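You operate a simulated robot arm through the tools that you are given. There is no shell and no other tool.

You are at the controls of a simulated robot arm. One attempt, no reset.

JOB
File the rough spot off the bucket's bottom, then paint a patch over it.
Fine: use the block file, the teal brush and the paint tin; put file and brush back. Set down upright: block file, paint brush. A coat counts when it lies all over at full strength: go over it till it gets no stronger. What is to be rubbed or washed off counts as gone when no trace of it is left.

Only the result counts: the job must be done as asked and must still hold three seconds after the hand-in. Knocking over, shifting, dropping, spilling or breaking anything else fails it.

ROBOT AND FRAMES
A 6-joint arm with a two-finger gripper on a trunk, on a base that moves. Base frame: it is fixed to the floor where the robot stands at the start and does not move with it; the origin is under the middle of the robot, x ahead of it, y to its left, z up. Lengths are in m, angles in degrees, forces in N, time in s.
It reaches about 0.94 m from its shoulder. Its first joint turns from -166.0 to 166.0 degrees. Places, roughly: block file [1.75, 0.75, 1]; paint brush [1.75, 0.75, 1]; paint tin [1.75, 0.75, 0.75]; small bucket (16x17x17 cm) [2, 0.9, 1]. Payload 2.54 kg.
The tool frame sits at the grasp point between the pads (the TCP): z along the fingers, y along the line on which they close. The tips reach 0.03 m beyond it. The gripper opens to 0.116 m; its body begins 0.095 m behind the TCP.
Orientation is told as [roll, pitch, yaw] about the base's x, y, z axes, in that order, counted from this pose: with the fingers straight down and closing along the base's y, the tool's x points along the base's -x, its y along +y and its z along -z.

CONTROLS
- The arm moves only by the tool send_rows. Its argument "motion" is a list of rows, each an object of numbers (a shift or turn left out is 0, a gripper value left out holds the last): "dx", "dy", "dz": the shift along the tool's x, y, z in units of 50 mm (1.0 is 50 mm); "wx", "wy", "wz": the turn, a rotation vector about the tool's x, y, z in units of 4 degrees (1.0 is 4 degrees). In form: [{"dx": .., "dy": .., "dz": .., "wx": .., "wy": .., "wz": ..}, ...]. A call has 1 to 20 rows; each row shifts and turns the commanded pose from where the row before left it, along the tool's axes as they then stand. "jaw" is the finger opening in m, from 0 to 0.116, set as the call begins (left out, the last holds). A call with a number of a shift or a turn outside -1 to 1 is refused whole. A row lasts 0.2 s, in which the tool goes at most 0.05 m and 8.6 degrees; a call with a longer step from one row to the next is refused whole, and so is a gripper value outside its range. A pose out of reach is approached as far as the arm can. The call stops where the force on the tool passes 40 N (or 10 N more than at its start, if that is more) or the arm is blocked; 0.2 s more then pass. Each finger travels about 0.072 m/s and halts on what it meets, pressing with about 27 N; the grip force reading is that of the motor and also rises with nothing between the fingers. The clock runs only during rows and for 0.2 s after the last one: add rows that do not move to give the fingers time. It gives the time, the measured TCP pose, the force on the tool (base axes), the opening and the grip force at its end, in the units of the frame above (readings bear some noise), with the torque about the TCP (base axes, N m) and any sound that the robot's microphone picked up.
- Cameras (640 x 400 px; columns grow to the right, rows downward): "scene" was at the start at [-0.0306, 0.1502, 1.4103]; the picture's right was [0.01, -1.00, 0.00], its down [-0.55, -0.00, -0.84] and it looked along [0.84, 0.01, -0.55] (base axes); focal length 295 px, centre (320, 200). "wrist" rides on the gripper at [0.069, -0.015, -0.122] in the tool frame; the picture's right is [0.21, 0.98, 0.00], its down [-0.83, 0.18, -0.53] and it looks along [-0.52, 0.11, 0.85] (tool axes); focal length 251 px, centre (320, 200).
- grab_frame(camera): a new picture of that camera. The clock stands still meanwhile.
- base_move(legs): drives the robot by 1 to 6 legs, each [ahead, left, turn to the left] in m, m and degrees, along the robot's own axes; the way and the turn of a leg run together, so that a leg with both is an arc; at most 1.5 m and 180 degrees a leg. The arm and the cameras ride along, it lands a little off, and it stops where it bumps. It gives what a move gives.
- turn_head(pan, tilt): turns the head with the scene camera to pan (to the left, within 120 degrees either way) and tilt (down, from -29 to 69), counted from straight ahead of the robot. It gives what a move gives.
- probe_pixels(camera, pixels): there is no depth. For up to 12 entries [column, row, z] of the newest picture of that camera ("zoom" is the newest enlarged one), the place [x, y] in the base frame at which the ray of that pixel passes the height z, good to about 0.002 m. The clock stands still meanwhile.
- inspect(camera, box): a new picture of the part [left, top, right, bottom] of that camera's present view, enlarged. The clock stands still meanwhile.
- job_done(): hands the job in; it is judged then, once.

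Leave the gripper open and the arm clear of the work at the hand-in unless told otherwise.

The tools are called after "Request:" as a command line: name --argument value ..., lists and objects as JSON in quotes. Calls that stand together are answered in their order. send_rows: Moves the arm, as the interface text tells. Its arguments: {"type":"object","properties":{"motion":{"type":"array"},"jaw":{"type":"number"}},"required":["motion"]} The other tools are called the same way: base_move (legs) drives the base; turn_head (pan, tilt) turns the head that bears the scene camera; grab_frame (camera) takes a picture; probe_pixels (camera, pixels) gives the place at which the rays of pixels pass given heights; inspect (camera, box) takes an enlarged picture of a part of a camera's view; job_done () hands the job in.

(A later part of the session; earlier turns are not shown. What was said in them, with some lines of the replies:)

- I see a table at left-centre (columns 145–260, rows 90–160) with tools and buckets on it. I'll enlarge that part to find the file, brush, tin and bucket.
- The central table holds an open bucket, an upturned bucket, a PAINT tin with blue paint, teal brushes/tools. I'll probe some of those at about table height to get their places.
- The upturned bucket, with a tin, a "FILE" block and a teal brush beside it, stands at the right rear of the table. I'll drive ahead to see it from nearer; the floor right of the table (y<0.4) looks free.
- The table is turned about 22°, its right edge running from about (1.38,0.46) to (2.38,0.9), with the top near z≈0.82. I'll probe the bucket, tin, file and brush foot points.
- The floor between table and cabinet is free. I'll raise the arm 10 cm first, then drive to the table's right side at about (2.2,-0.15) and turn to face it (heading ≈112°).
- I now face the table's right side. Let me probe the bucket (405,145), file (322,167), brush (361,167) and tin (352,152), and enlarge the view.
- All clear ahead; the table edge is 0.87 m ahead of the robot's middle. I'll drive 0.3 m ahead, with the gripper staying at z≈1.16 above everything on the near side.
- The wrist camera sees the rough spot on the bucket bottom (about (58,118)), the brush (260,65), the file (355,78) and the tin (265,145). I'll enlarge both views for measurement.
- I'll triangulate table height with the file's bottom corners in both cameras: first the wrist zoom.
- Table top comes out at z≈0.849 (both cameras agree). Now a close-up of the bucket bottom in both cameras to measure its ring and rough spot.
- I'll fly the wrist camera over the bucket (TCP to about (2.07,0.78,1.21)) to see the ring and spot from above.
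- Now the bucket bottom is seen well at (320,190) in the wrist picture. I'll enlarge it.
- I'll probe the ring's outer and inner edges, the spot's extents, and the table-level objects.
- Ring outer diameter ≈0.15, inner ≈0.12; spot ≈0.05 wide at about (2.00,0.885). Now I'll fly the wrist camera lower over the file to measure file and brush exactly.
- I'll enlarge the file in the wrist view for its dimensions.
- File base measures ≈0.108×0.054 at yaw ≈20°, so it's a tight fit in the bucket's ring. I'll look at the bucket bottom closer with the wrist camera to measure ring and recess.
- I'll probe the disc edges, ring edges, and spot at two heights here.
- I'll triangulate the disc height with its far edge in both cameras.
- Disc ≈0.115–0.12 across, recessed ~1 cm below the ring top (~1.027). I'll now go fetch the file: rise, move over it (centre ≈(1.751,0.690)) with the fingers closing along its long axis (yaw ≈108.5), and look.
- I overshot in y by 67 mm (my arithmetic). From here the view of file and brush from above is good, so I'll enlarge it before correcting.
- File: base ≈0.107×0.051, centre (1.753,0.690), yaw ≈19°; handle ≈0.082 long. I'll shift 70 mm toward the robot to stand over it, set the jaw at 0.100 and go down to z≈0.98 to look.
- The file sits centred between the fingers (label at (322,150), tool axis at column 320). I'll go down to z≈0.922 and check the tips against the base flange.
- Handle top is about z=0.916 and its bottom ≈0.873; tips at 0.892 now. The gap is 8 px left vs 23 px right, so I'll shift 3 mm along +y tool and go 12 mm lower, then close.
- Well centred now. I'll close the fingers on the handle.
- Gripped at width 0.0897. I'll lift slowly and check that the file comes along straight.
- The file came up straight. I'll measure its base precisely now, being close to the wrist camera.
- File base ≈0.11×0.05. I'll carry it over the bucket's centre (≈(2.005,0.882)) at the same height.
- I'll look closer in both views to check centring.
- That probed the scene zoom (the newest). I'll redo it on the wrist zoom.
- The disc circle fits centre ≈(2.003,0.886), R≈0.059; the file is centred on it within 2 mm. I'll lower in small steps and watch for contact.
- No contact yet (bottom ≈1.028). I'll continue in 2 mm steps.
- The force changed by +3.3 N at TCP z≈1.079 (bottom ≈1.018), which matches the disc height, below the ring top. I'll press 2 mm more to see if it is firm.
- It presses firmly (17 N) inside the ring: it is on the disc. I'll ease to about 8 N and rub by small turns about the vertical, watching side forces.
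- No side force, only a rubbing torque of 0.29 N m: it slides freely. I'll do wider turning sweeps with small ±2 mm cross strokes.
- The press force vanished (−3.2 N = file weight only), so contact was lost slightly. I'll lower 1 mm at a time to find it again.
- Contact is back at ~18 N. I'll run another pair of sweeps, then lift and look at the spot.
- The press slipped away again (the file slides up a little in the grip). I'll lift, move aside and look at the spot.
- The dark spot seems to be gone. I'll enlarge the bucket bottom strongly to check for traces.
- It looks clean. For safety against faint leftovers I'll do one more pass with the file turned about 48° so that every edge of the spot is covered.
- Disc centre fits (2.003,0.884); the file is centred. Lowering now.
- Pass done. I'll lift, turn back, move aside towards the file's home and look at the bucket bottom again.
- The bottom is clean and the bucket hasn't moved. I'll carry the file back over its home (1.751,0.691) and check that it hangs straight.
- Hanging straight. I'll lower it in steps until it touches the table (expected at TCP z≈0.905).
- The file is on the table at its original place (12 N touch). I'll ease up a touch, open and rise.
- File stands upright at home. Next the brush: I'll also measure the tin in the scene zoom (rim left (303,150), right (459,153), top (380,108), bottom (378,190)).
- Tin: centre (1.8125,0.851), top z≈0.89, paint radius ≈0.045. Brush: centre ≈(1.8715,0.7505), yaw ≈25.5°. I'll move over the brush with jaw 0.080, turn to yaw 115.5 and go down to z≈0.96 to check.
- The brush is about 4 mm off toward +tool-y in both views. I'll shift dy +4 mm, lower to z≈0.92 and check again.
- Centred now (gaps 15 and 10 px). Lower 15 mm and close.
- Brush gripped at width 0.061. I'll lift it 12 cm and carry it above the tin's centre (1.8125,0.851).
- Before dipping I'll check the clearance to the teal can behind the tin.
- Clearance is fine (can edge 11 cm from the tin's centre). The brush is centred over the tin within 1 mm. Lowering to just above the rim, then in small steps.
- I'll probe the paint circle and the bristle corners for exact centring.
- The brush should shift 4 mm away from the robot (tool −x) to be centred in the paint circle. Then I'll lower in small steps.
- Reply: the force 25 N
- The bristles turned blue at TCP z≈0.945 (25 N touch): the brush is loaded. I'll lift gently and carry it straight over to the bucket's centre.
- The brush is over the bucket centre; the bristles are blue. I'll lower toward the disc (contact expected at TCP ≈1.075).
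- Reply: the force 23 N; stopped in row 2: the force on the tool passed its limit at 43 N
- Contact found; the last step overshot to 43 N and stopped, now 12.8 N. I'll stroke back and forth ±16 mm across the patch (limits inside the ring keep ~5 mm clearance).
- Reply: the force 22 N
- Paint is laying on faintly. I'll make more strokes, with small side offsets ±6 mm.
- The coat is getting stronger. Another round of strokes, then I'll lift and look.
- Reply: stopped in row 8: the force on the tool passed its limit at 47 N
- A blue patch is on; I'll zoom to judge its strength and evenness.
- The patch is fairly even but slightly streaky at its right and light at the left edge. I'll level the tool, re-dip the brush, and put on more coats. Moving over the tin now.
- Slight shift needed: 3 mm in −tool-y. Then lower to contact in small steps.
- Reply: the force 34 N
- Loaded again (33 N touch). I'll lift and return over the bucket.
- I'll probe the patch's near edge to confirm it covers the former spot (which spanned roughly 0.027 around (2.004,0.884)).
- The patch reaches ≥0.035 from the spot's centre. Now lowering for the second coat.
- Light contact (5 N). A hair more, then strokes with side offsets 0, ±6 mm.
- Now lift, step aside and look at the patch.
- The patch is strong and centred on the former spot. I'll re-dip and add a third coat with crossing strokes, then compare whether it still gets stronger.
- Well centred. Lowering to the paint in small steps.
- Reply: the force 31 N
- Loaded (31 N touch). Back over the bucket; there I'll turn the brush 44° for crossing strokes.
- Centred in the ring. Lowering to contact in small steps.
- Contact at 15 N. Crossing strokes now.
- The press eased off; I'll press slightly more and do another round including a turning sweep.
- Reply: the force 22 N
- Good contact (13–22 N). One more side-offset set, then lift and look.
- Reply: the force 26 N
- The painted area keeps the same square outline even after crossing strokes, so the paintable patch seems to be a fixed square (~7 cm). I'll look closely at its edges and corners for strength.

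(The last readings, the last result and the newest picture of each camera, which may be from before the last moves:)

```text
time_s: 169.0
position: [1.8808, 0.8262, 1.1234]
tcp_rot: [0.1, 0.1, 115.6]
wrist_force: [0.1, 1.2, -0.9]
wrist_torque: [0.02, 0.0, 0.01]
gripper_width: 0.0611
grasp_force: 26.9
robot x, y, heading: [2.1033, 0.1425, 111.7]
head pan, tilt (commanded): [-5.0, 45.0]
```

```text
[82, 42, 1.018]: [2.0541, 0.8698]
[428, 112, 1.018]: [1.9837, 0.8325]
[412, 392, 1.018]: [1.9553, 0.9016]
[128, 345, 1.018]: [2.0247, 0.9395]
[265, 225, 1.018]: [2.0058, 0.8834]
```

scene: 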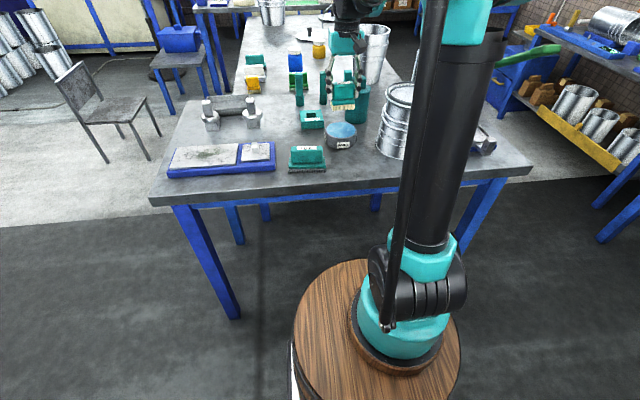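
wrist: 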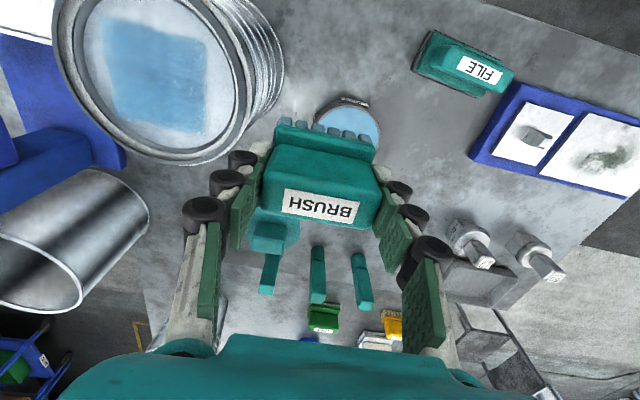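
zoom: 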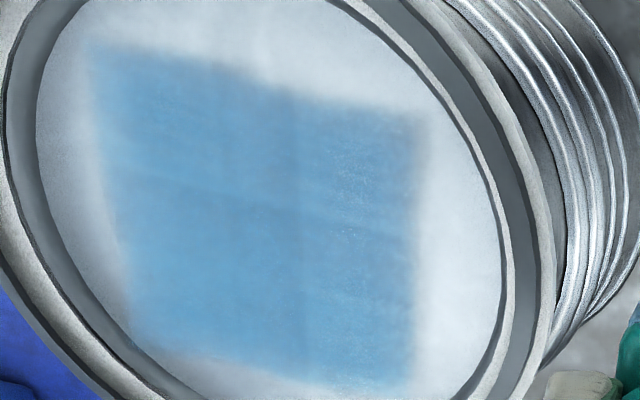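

The square measures ≈0.075×0.072, centred ≈(2.004,0.887), so my far strokes came a couple of mm short of its far edge. I'll re-dip and do another coat with longer strokes reaching slightly past all edges (still clear of the ring).

Request:
send_rows --motion '[{"dx": -0.558, "dy": 0.493}, {"dx": -0.558, "dy": 0.493}, {}, {"dz": 0.85}, {"dz": 0.85}, {"dz": 0.85}, {"dz": 0.9}, {"dz": 0.06}, {}]'

Request:
inspect --camera "wrist" --box '[230, 40, 410, 170]'

```text
time_s: 171.0
position: [1.8116, 0.856, 0.9504]
tcp_rot: [0.1, 0.0, 115.6]
wrist_force: [-0.2, -0.8, -1.7]
wrist_torque: [0.0, 0.02, 0.0]
gripper_width: 0.0612
grasp_force: 26.6
robot x, y, heading: [2.1041, 0.1483, 111.7]
head pan, tilt (commanded): [-5.0, 45.0]
```

```text
3.08 times, centred on (320, 105) of wrist
```

zoom: 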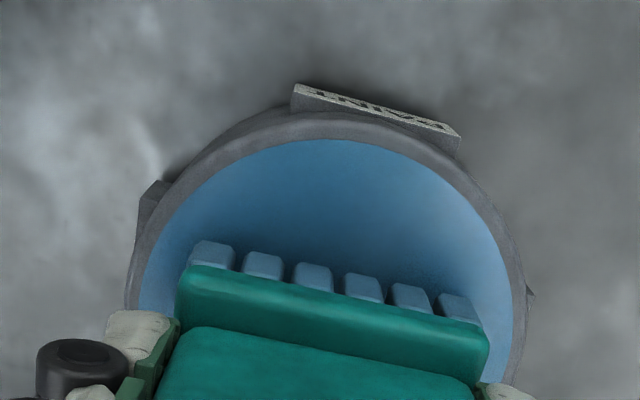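

Request:
send_rows --motion '[{"dz": 0.06}, {}]'

Request:
send_rows --motion '[{"dz": 0.03}, {}]'

Request:
send_rows --motion '[{"dz": 0.015}, {}]'

```text
time_s: 171.6
position: [1.812, 0.8558, 0.9455]
tcp_rot: [0.0, 0.0, 115.6]
wrist_force: [-0.4, 0.2, -1.3]
wrist_torque: [0.01, 0.0, 0.0]
gripper_width: 0.061
grasp_force: 27.5
robot x, y, heading: [2.0998, 0.1407, 111.9]
head pan, tilt (commanded): [-5.0, 45.0]
```

```text
time_s: 172.2
position: [1.8132, 0.8558, 0.9455]
tcp_rot: [0.1, 0.0, 115.6]
wrist_force: [-2.2, 0.4, 10.0]
wrist_torque: [0.21, -0.17, 0.06]
gripper_width: 0.061
grasp_force: 26.5
robot x, y, heading: [2.0999, 0.1398, 112.1]
head pan, tilt (commanded): [-5.0, 45.0]
```

```text
time_s: 172.8
position: [1.8133, 0.8556, 0.9457]
tcp_rot: [0.1, -0.1, 115.6]
wrist_force: [-5.7, 3.3, 37.4]
wrist_torque: [0.13, 0.07, -0.02]
gripper_width: 0.0613
grasp_force: 26.8
robot x, y, heading: [2.1041, 0.1425, 111.7]
head pan, tilt (commanded): [-5.0, 45.0]
```

Loaded. Back to the bucket, aiming at the square's centre (2.0044,0.8865).

Request:
send_rows --motion '[{"dz": -0.1}, {"dz": -0.5}, {"dz": -1}, {"dz": -1}, {"dz": -1}, {}, {"dx": 0.22, "dy": -0.745}, {"dx": 0.22, "dy": -0.745}, {"dx": 0.22, "dy": -0.745}, {"dx": 0.22, "dy": -0.745}, {"dx": 0.22, "dy": -0.745}, {}]'

Request:
send_rows --motion '[{"dz": 0.4}, {"dz": 0.4}, {"dz": 0.1}, {}]'

Request:
send_rows --motion '[{"dz": 0.03}, {}]'

```text
time_s: 175.4
position: [2.0035, 0.888, 1.124]
tcp_rot: [0.1, -0.1, 115.6]
wrist_force: [-0.5, 0.1, -1.0]
wrist_torque: [0.01, 0.0, -0.01]
gripper_width: 0.0611
grasp_force: 27.7
robot x, y, heading: [2.1007, 0.1388, 111.7]
head pan, tilt (commanded): [-5.0, 45.0]
```

```text
time_s: 176.4
position: [2.0043, 0.887, 1.0778]
tcp_rot: [0.1, 0.0, 115.6]
wrist_force: [0.0, 0.4, -1.1]
wrist_torque: [0.0, 0.0, 0.02]
gripper_width: 0.0613
grasp_force: 26.9
robot x, y, heading: [2.1042, 0.1415, 111.8]
head pan, tilt (commanded): [-5.0, 45.0]
```

```text
time_s: 177.0
position: [2.0036, 0.8875, 1.0771]
tcp_rot: [0.1, -0.1, 115.6]
wrist_force: [-0.6, -0.1, -0.4]
wrist_torque: [0.02, -0.04, 0.02]
gripper_width: 0.0609
grasp_force: 26.8
robot x, y, heading: [2.105, 0.1384, 112.0]
head pan, tilt (commanded): [-5.0, 45.0]
```

Request:
send_rows --motion '[{"dz": 0.02}, {}]'

Request:
send_rows --motion '[{"dz": 0.015}, {}]'

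```text
time_s: 177.6
position: [2.0048, 0.8881, 1.0763]
tcp_rot: [0.1, 0.0, 115.6]
wrist_force: [-0.1, 0.4, -0.8]
wrist_torque: [0.04, -0.02, -0.01]
gripper_width: 0.0612
grasp_force: 27.2
robot x, y, heading: [2.1078, 0.1432, 111.8]
head pan, tilt (commanded): [-5.0, 45.0]
```

```text
time_s: 178.2
position: [2.0043, 0.8877, 1.0756]
tcp_rot: [0.0, 0.0, 115.6]
wrist_force: [0.3, 4.7, 18.6]
wrist_torque: [0.28, -0.25, 0.02]
gripper_width: 0.0611
grasp_force: 26.9
robot x, y, heading: [2.1042, 0.1409, 111.8]
head pan, tilt (commanded): [-5.0, 45.0]
```

Contact at 18.6 N at the square's centre. Longer strokes ±19 mm now, with side offsets ±6 mm.

Request:
send_rows --motion '[{"dy": 0.12}, {"dx": 0.19}, {"dx": 0.19}, {"dx": -0.19}, {"dx": -0.19}, {"dx": -0.19}, {"dx": -0.19}, {"dx": 0.19}, {"dx": 0.19}, {"dy": -0.12}, {"dy": -0.12}, {"dx": 0.19}, {"dx": 0.19}, {"dx": -0.19}, {"dx": -0.19}, {"dx": -0.19}, {"dx": -0.19}, {"dx": 0.19}, {"dx": 0.19}, {"dy": 0.12}]'

Request:
send_rows --motion '[{"dx": 0.19}, {"dx": 0.19}, {"dx": -0.19}, {"dx": -0.19}, {"dx": -0.19}, {"dx": -0.19}, {"dx": 0.19}, {"dx": 0.19}, {"dy": 0.12}, {"dy": 0.12}, {"dy": -0.12}, {"dy": -0.12}, {"dy": -0.12}, {"dy": -0.12}, {"dy": 0.12}, {"dy": 0.12}]'

```text
time_s: 182.4
position: [2.0058, 0.8873, 1.0774]
tcp_rot: [0.1, 0.1, 115.6]
wrist_force: [0.7, 0.0, 2.2]
wrist_torque: [0.06, -0.08, 0.01]
gripper_width: 0.0611
grasp_force: 27.3
robot x, y, heading: [2.099, 0.1387, 111.8]
head pan, tilt (commanded): [-5.0, 45.0]
```

```text
time_s: 185.8
position: [2.0057, 0.8879, 1.0768]
tcp_rot: [0.2, 0.0, 115.6]
wrist_force: [-0.7, 0.8, -1.7]
wrist_torque: [0.01, 0.03, -0.01]
gripper_width: 0.0611
grasp_force: 27.3
robot x, y, heading: [2.1024, 0.1422, 111.8]
head pan, tilt (commanded): [-5.0, 45.0]
```

Press eased again; press 0.6 mm more and run the set again.

Request:
send_rows --motion '[{"dz": 0.014}, {}]'

Request:
send_rows --motion '[{"dz": 0.006}, {}]'

```text
time_s: 186.4
position: [2.0065, 0.8889, 1.0755]
tcp_rot: [0.1, 0.0, 115.6]
wrist_force: [1.9, 4.8, 13.0]
wrist_torque: [0.27, -0.23, 0.04]
gripper_width: 0.0611
grasp_force: 26.3
robot x, y, heading: [2.1015, 0.143, 111.5]
head pan, tilt (commanded): [-5.0, 45.0]
```

```text
time_s: 187.0
position: [2.0055, 0.8887, 1.0752]
tcp_rot: [0.1, 0.0, 115.6]
wrist_force: [6.3, 6.6, 25.5]
wrist_torque: [0.33, -0.38, -0.03]
gripper_width: 0.061
grasp_force: 27.0
robot x, y, heading: [2.1004, 0.1413, 112.0]
head pan, tilt (commanded): [-5.0, 45.0]
```

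Request:
send_rows --motion '[{"dy": 0.12}, {"dx": 0.19}, {"dx": 0.19}, {"dx": -0.19}, {"dx": -0.19}, {"dx": -0.19}, {"dx": -0.19}, {"dx": 0.19}, {"dx": 0.19}, {"dy": -0.12}, {"dy": -0.12}, {"dx": 0.19}, {"dx": 0.19}, {"dx": -0.19}, {"dx": -0.19}, {"dx": -0.19}, {"dx": -0.19}, {"dx": 0.19}, {"dx": 0.19}, {"dy": 0.12}]'

Request:
send_rows --motion '[{"dx": 0.19}, {"dx": 0.19}, {"dx": -0.19}, {"dx": -0.19}, {"dx": -0.19}, {"dx": -0.19}, {"dx": 0.19}, {"dx": 0.19}, {"dy": 0.12}, {"dy": 0.12}, {"dy": -0.12}, {"dy": -0.12}, {"dy": -0.12}, {"dy": -0.12}, {"dy": 0.12}, {"dy": 0.12}]'

```text
time_s: 189.2
position: [1.9995, 0.8852, 1.0761]
tcp_rot: [0.3, -0.1, 115.7]
wrist_force: [-2.2, -1.9, 11.8]
wrist_torque: [0.0, -0.25, -0.07]
gripper_width: 0.0608
grasp_force: 27.0
robot x, y, heading: [2.1, 0.1407, 111.9]
head pan, tilt (commanded): [-5.0, 45.0]
stopped in row 10: the force on the tool passed its limit at 41 N (the readings are from after the stop); the commanded pose is now the measured one
```

```text
time_s: 192.6
position: [2.0015, 0.8853, 1.0749]
tcp_rot: [0.2, -0.1, 115.6]
wrist_force: [10.6, 4.5, 31.0]
wrist_torque: [0.33, -0.73, 0.0]
gripper_width: 0.0612
grasp_force: 26.5
robot x, y, heading: [2.1017, 0.1423, 111.9]
head pan, tilt (commanded): [-5.0, 45.0]
```

The −y side set remains. I'll ease the press, re-centre and run it.

Request:
send_rows --motion '[{"dz": -0.008, "dy": -0.066}, {"dy": -0.12}, {"dx": 0.19}, {"dx": 0.19}, {"dx": -0.19}, {"dx": -0.19}, {"dx": -0.19}, {"dx": -0.19}, {"dx": 0.19}, {"dx": 0.19}, {"dy": 0.12}]'

Request:
send_rows --motion '[{"dz": -0.3}, {"dz": -0.7}, {"dy": 0.9}, {"dy": 0.9}, {"dy": 0.9}, {}]'

Request:
inspect --camera "scene" --box '[392, 84, 434, 108]'

Request:
grab_frame --camera "wrist"

Request:
inspect --camera "wrist" --box '[115, 25, 245, 150]'

```text
time_s: 195.0
position: [2.0029, 0.8876, 1.0756]
tcp_rot: [0.4, 0.1, 115.7]
wrist_force: [2.2, -0.1, 7.1]
wrist_torque: [0.19, -0.39, -0.01]
gripper_width: 0.061
grasp_force: 27.0
robot x, y, heading: [2.1028, 0.1426, 111.7]
head pan, tilt (commanded): [-5.0, 45.0]
```

```text
time_s: 196.4
position: [1.8806, 0.8262, 1.1235]
tcp_rot: [0.2, 0.0, 115.7]
wrist_force: [0.2, -0.6, -0.9]
wrist_torque: [0.01, 0.01, 0.01]
gripper_width: 0.0611
grasp_force: 27.1
robot x, y, heading: [2.1073, 0.1418, 111.8]
head pan, tilt (commanded): [-5.0, 45.0]
```

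```text
15.24 times, centred on (413, 96) of scene
```

zoom: 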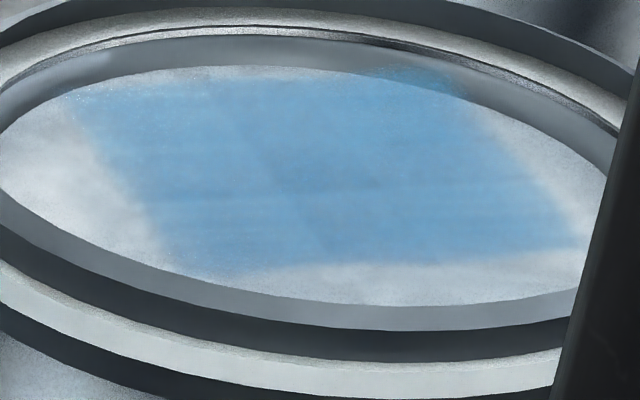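

```text
taken
```

wrist: 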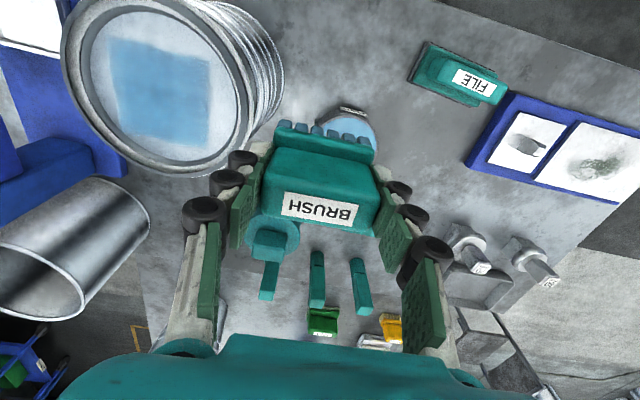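

```text
3.20 times, centred on (180, 88) of wrist
```

zoom: 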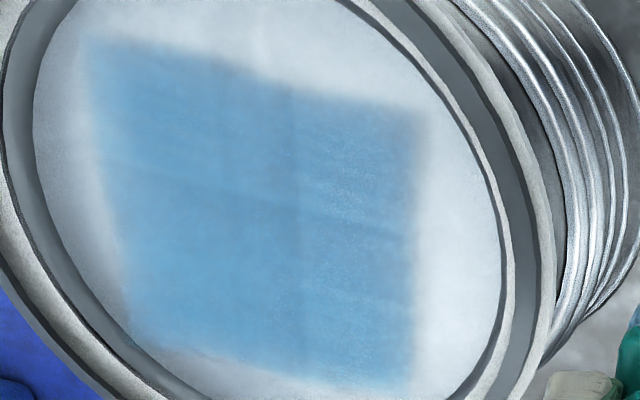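

The outline and tone haven't changed since the previous coat: it is at full strength. Now I'll level the tool and bring the brush back over its home (1.8675,0.749).

Request:
send_rows --motion '[{"wx": 0.0625, "wy": 0.0125}, {"dx": 0.64, "dy": 0.452}, {"dx": 0.64, "dy": 0.452}, {}, {"dz": 0.9}, {"dz": 0.9}, {"dz": 0.9}, {"dz": 0.9}, {}]'

Request:
inspect --camera "scene" --box '[265, 100, 393, 180]'

Request:
grab_frame --camera "wrist"

```text
time_s: 198.4
position: [1.8679, 0.7509, 0.9442]
tcp_rot: [0.0, 0.0, 115.8]
wrist_force: [-0.3, 0.4, -1.3]
wrist_torque: [0.0, 0.0, 0.0]
gripper_width: 0.0609
grasp_force: 27.0
robot x, y, heading: [2.1051, 0.1431, 111.7]
head pan, tilt (commanded): [-5.0, 45.0]
```

```text
5.00 times, centred on (329, 140) of scene
```

zoom: 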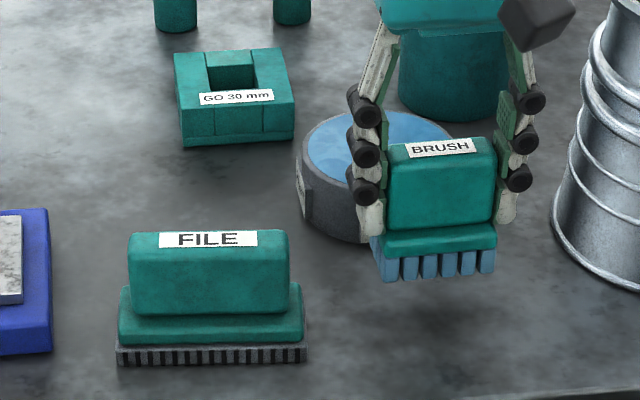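

```text
taken
```

wrist: 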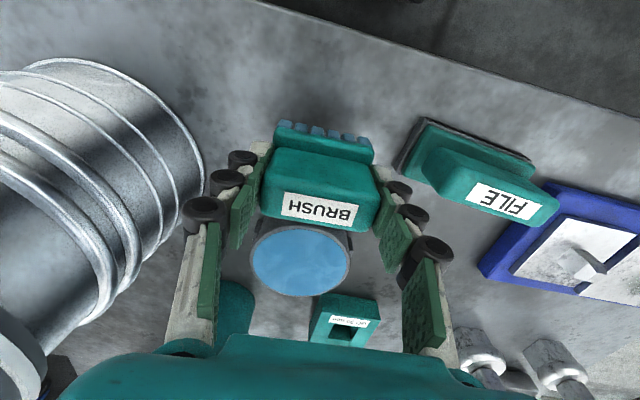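

Straight and over its spot. Lowering to the table.

Request:
send_rows --motion '[{"dz": 0.4}, {"dz": 0.28}, {}]'

Request:
send_rows --motion '[{"dz": 0.03}, {}]'

Request:
send_rows --motion '[{"dz": 0.02}, {}]'

```text
time_s: 199.2
position: [1.8679, 0.7527, 0.9114]
tcp_rot: [0.1, -0.1, 115.7]
wrist_force: [0.4, 1.1, -0.5]
wrist_torque: [0.02, -0.06, 0.02]
gripper_width: 0.0611
grasp_force: 27.3
robot x, y, heading: [2.1023, 0.1412, 111.9]
head pan, tilt (commanded): [-5.0, 45.0]
```

```text
time_s: 199.8
position: [1.869, 0.7518, 0.9111]
tcp_rot: [0.0, 0.0, 115.7]
wrist_force: [0.6, 0.1, -2.0]
wrist_torque: [0.02, 0.0, 0.01]
gripper_width: 0.0612
grasp_force: 27.2
robot x, y, heading: [2.1019, 0.1407, 111.8]
head pan, tilt (commanded): [-5.0, 45.0]
```

```text
time_s: 200.4
position: [1.8678, 0.752, 0.9089]
tcp_rot: [0.0, 0.0, 115.7]
wrist_force: [0.6, -0.2, -1.0]
wrist_torque: [0.04, -0.01, -0.02]
gripper_width: 0.0609
grasp_force: 27.5
robot x, y, heading: [2.103, 0.1388, 111.7]
head pan, tilt (commanded): [-5.0, 45.0]
```

Request:
send_rows --motion '[{"dx": 0.05, "dz": 0.02}, {}]'

Request:
send_rows --motion '[{"dz": 0.02}, {}]'

Request:
send_rows --motion '[{"dz": 0.015}, {}]'

```text
time_s: 201.0
position: [1.8677, 0.7502, 0.909]
tcp_rot: [0.0, 0.0, 115.7]
wrist_force: [0.1, 0.9, -0.4]
wrist_torque: [-0.03, 0.01, 0.01]
gripper_width: 0.061
grasp_force: 27.4
robot x, y, heading: [2.104, 0.1432, 111.5]
head pan, tilt (commanded): [-5.0, 45.0]
```

```text
time_s: 201.6
position: [1.8693, 0.7489, 0.9077]
tcp_rot: [0.0, 0.0, 115.7]
wrist_force: [0.4, -0.8, -1.5]
wrist_torque: [0.02, -0.02, -0.01]
gripper_width: 0.0611
grasp_force: 26.6
robot x, y, heading: [2.1033, 0.1387, 111.9]
head pan, tilt (commanded): [-5.0, 45.0]
```

```text
time_s: 202.2
position: [1.8692, 0.7502, 0.9062]
tcp_rot: [0.0, 0.0, 115.7]
wrist_force: [0.1, 0.1, -0.7]
wrist_torque: [-0.07, 0.01, 0.0]
gripper_width: 0.0609
grasp_force: 26.9
robot x, y, heading: [2.1043, 0.1399, 111.8]
head pan, tilt (commanded): [-5.0, 45.0]
```

Request:
send_rows --motion '[{"dz": 0.015}, {}]'

Request:
send_rows --motion '[{"dz": 0.015}, {}]'

```text
time_s: 202.8
position: [1.8682, 0.7497, 0.9052]
tcp_rot: [0.0, 0.0, 115.7]
wrist_force: [0.7, -0.1, -0.6]
wrist_torque: [-0.04, -0.01, 0.01]
gripper_width: 0.0614
grasp_force: 26.9
robot x, y, heading: [2.1038, 0.1395, 112.0]
head pan, tilt (commanded): [-5.0, 45.0]
```

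```text
time_s: 203.4
position: [1.8705, 0.7508, 0.9064]
tcp_rot: [0.1, 0.0, 115.8]
wrist_force: [2.6, 1.5, 15.9]
wrist_torque: [0.13, -0.03, -0.02]
gripper_width: 0.0611
grasp_force: 26.8
robot x, y, heading: [2.1055, 0.1425, 111.7]
head pan, tilt (commanded): [-5.0, 45.0]
```

Table contact (16 N). I'll ease a touch, open the fingers and rise straight up.

Request:
send_rows --motion '[{"dz": -0.01}, {}, {}, {}]' --jaw 0.082

Request:
send_rows --motion '[{"dz": -0.3}, {"dz": -0.6}, {"dz": -1}, {"dz": -1}, {"dz": -1}, {"dz": -0.5}, {}]'

Request:
grab_frame --camera "wrist"

Request:
inspect --camera "scene" --box '[265, 70, 457, 190]'

```text
time_s: 204.4
position: [1.8685, 0.7499, 0.9066]
tcp_rot: [0.0, 0.0, 115.7]
wrist_force: [1.0, -0.5, 0.5]
wrist_torque: [-0.03, -0.01, 0.03]
gripper_width: 0.0821
grasp_force: 0.0
robot x, y, heading: [2.1032, 0.1403, 111.8]
head pan, tilt (commanded): [-5.0, 45.0]
```

```text
time_s: 206.0
position: [1.8697, 0.749, 1.1244]
tcp_rot: [0.0, 0.1, 115.7]
wrist_force: [0.1, -1.0, 1.0]
wrist_torque: [-0.01, 0.01, 0.03]
gripper_width: 0.0819
grasp_force: 0.1
robot x, y, heading: [2.1009, 0.1416, 112.0]
head pan, tilt (commanded): [-5.0, 45.0]
```

```text
taken
```

wrist: 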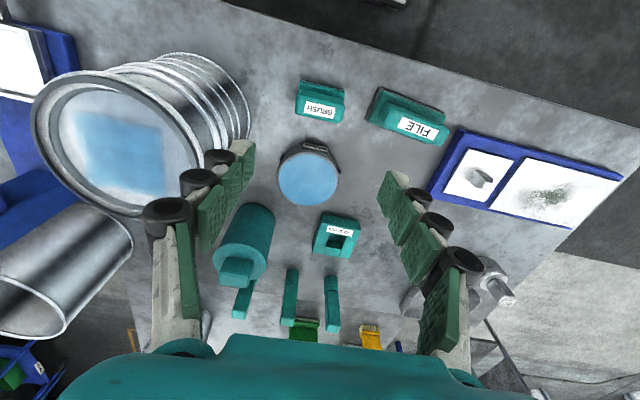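

```text
3.33 times, centred on (361, 130) of scene
```

zoom: 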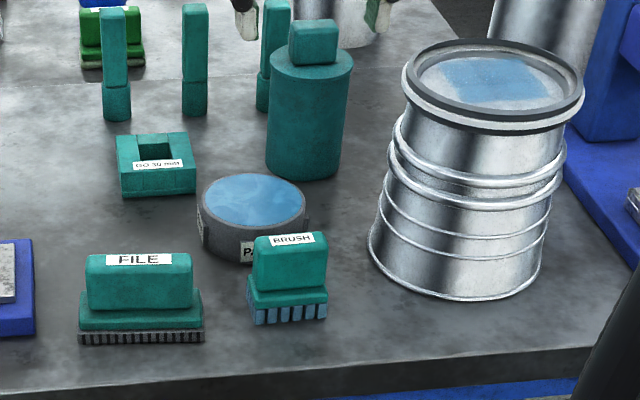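

Both tools stand upright at home, nothing else moved. I'll fly the wrist camera over the bucket for a final check of the coat, opening the gripper fully.

Request:
send_rows --motion '[{"dz": -0.9}, {"dz": -0.6}, {"dx": 0.235, "dy": -0.775}, {"dx": 0.235, "dy": -0.775}, {"dx": 0.235, "dy": -0.775}, {"dx": 0.235, "dy": -0.775}, {"dx": 0.235, "dy": -0.775}, {}]' --jaw 0.116

Request:
grab_frame --camera "wrist"

Request:
inspect --camera "wrist" --box '[256, 120, 384, 245]'

```text
time_s: 207.8
position: [2.0692, 0.7842, 1.2021]
tcp_rot: [0.0, 0.0, 115.7]
wrist_force: [-1.5, 0.5, 0.4]
wrist_torque: [-0.02, -0.02, 0.01]
gripper_width: 0.116
grasp_force: 0.0
robot x, y, heading: [2.1041, 0.1411, 111.7]
head pan, tilt (commanded): [-5.0, 45.0]
```

```text
taken
```

wrist: 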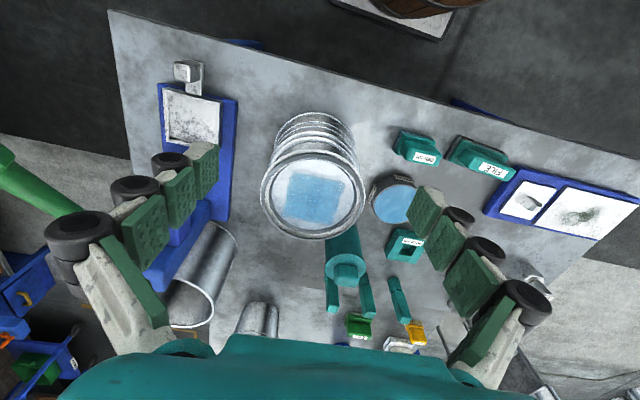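

```text
3.20 times, centred on (320, 182) of wrist
```

zoom: 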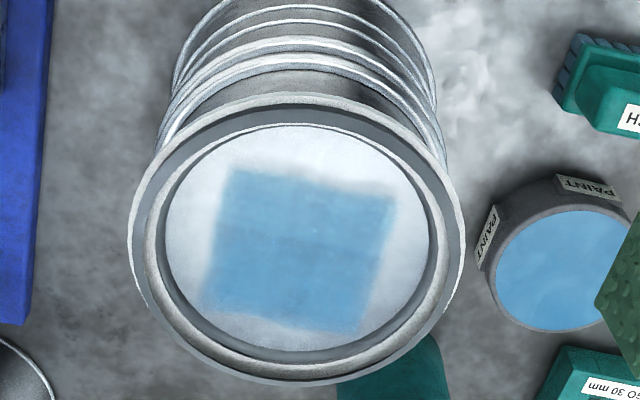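

The coat looks even and matches the tin's colour. One closer look to be sure of the edges.

Request:
send_rows --motion '[{"dx": -0.657, "dy": 0.1}, {"dx": -0.657, "dy": 0.1}, {"dz": 0.7}, {"dz": 0.7}, {"dz": 0.7}, {}]'

Request:
inspect --camera "wrist" --box '[230, 110, 410, 260]'

```text
time_s: 209.2
position: [2.0316, 0.8368, 1.0942]
tcp_rot: [0.0, 0.1, 115.7]
wrist_force: [-0.1, 0.4, 0.2]
wrist_torque: [0.02, 0.0, 0.0]
gripper_width: 0.1159
grasp_force: 0.1
robot x, y, heading: [2.1039, 0.1419, 111.6]
head pan, tilt (commanded): [-5.0, 45.0]
```

```text
2.67 times, centred on (320, 185) of wrist
```

zoom: 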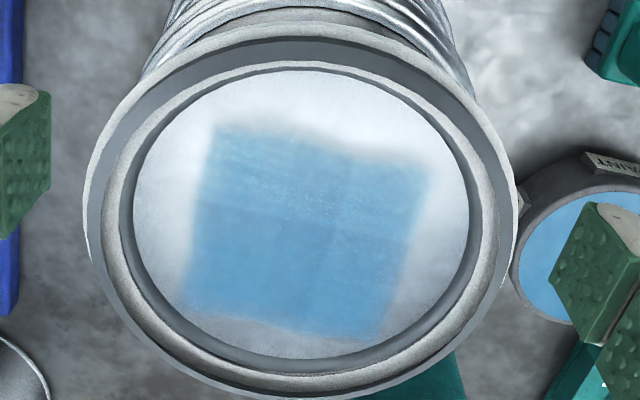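

Request:
inspect --camera "wrist" --box '[268, 145, 372, 225]'

```text
5.00 times, centred on (320, 185) of wrist
```

zoom: 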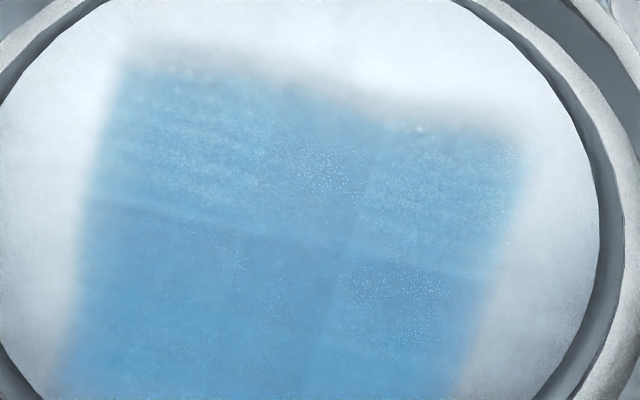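

The edges are filled and the tone is the same as after the previous coats. Finally I'll retreat the open gripper up and back toward the robot, then take a last overview.

Request:
send_rows --motion '[{"dz": -0.9}, {"dz": -0.9}, {"dz": -0.6}, {"dx": 0.8}, {"dx": 0.8}, {"dx": 0.8}, {"dx": 0.8}, {}]'

Request:
grab_frame --camera "scene"

Request:
inspect --camera "scene" --box '[190, 70, 500, 200]'

Request:
grab_frame --camera "wrist"

```text
time_s: 211.0
position: [2.0981, 0.692, 1.2184]
tcp_rot: [0.0, 0.0, 115.7]
wrist_force: [-0.5, 0.5, -0.4]
wrist_torque: [-0.01, -0.01, 0.02]
gripper_width: 0.116
grasp_force: 0.1
robot x, y, heading: [2.1047, 0.1408, 111.7]
head pan, tilt (commanded): [-5.0, 45.0]
```

```text
taken
```

scene: 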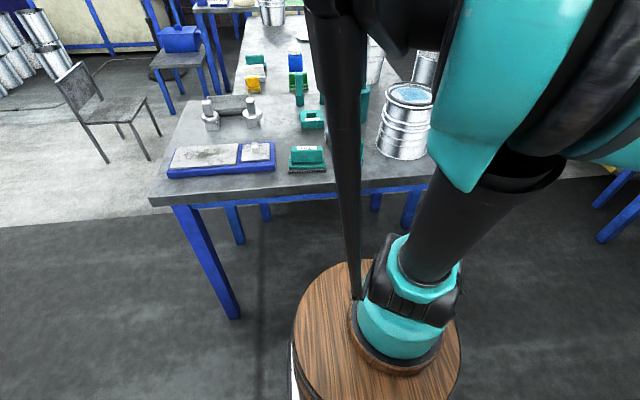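

```text
2.06 times, centred on (345, 135) of scene
```

zoom: 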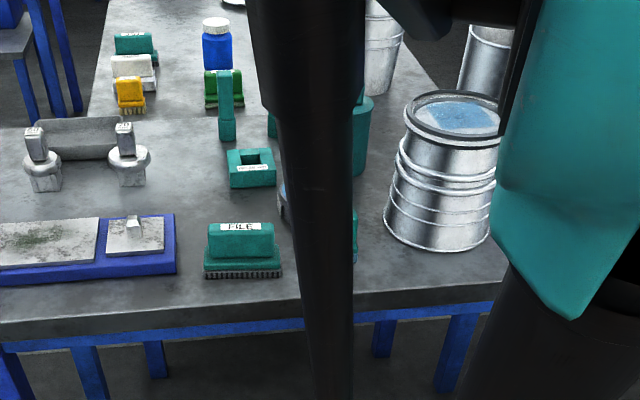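

```text
taken
```

wrist: 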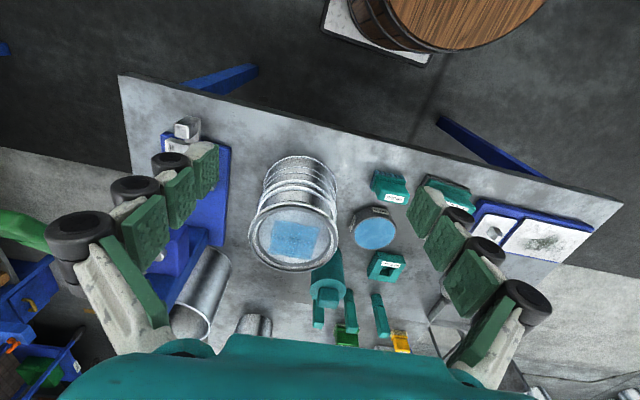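

The file and brush stand upright at home. The bucket and tin are in place, and the patch is evenly blue over the filed spot. The gripper is open and the arm is clear, so I'm handing in.

Request:
job_done

```text
The job is handed in.
```

I filed the rough spot off the bucket's bottom and painted a blue patch over it. The job is handed in, but I haven't seen a verdict.

- **Filing:** No trace of the rough spot shows in either camera. I gave it an extra pass with the file turned about 48° to cover its edges.
- **Paint:** I put on four coats, dipping the brush in the tin before each one. The painted square is about 7 cm across and covers the old spot. I judged it full strength because its look stopped changing between the last coats; faint lines in it stayed the same through every coat.
- **Tools:** The file and brush are back, upright, within about 2–3 mm of where they started. The brush still has blue paint on its bristles.
- **Everything else:** The bucket, the tin and the other things on the table are where they were. The gripper is open and the arm is clear of the bucket.

The force on the tool went past its limit three times while painting, at 41 to 47 N. The arm stopped each time, and the bucket did not move.
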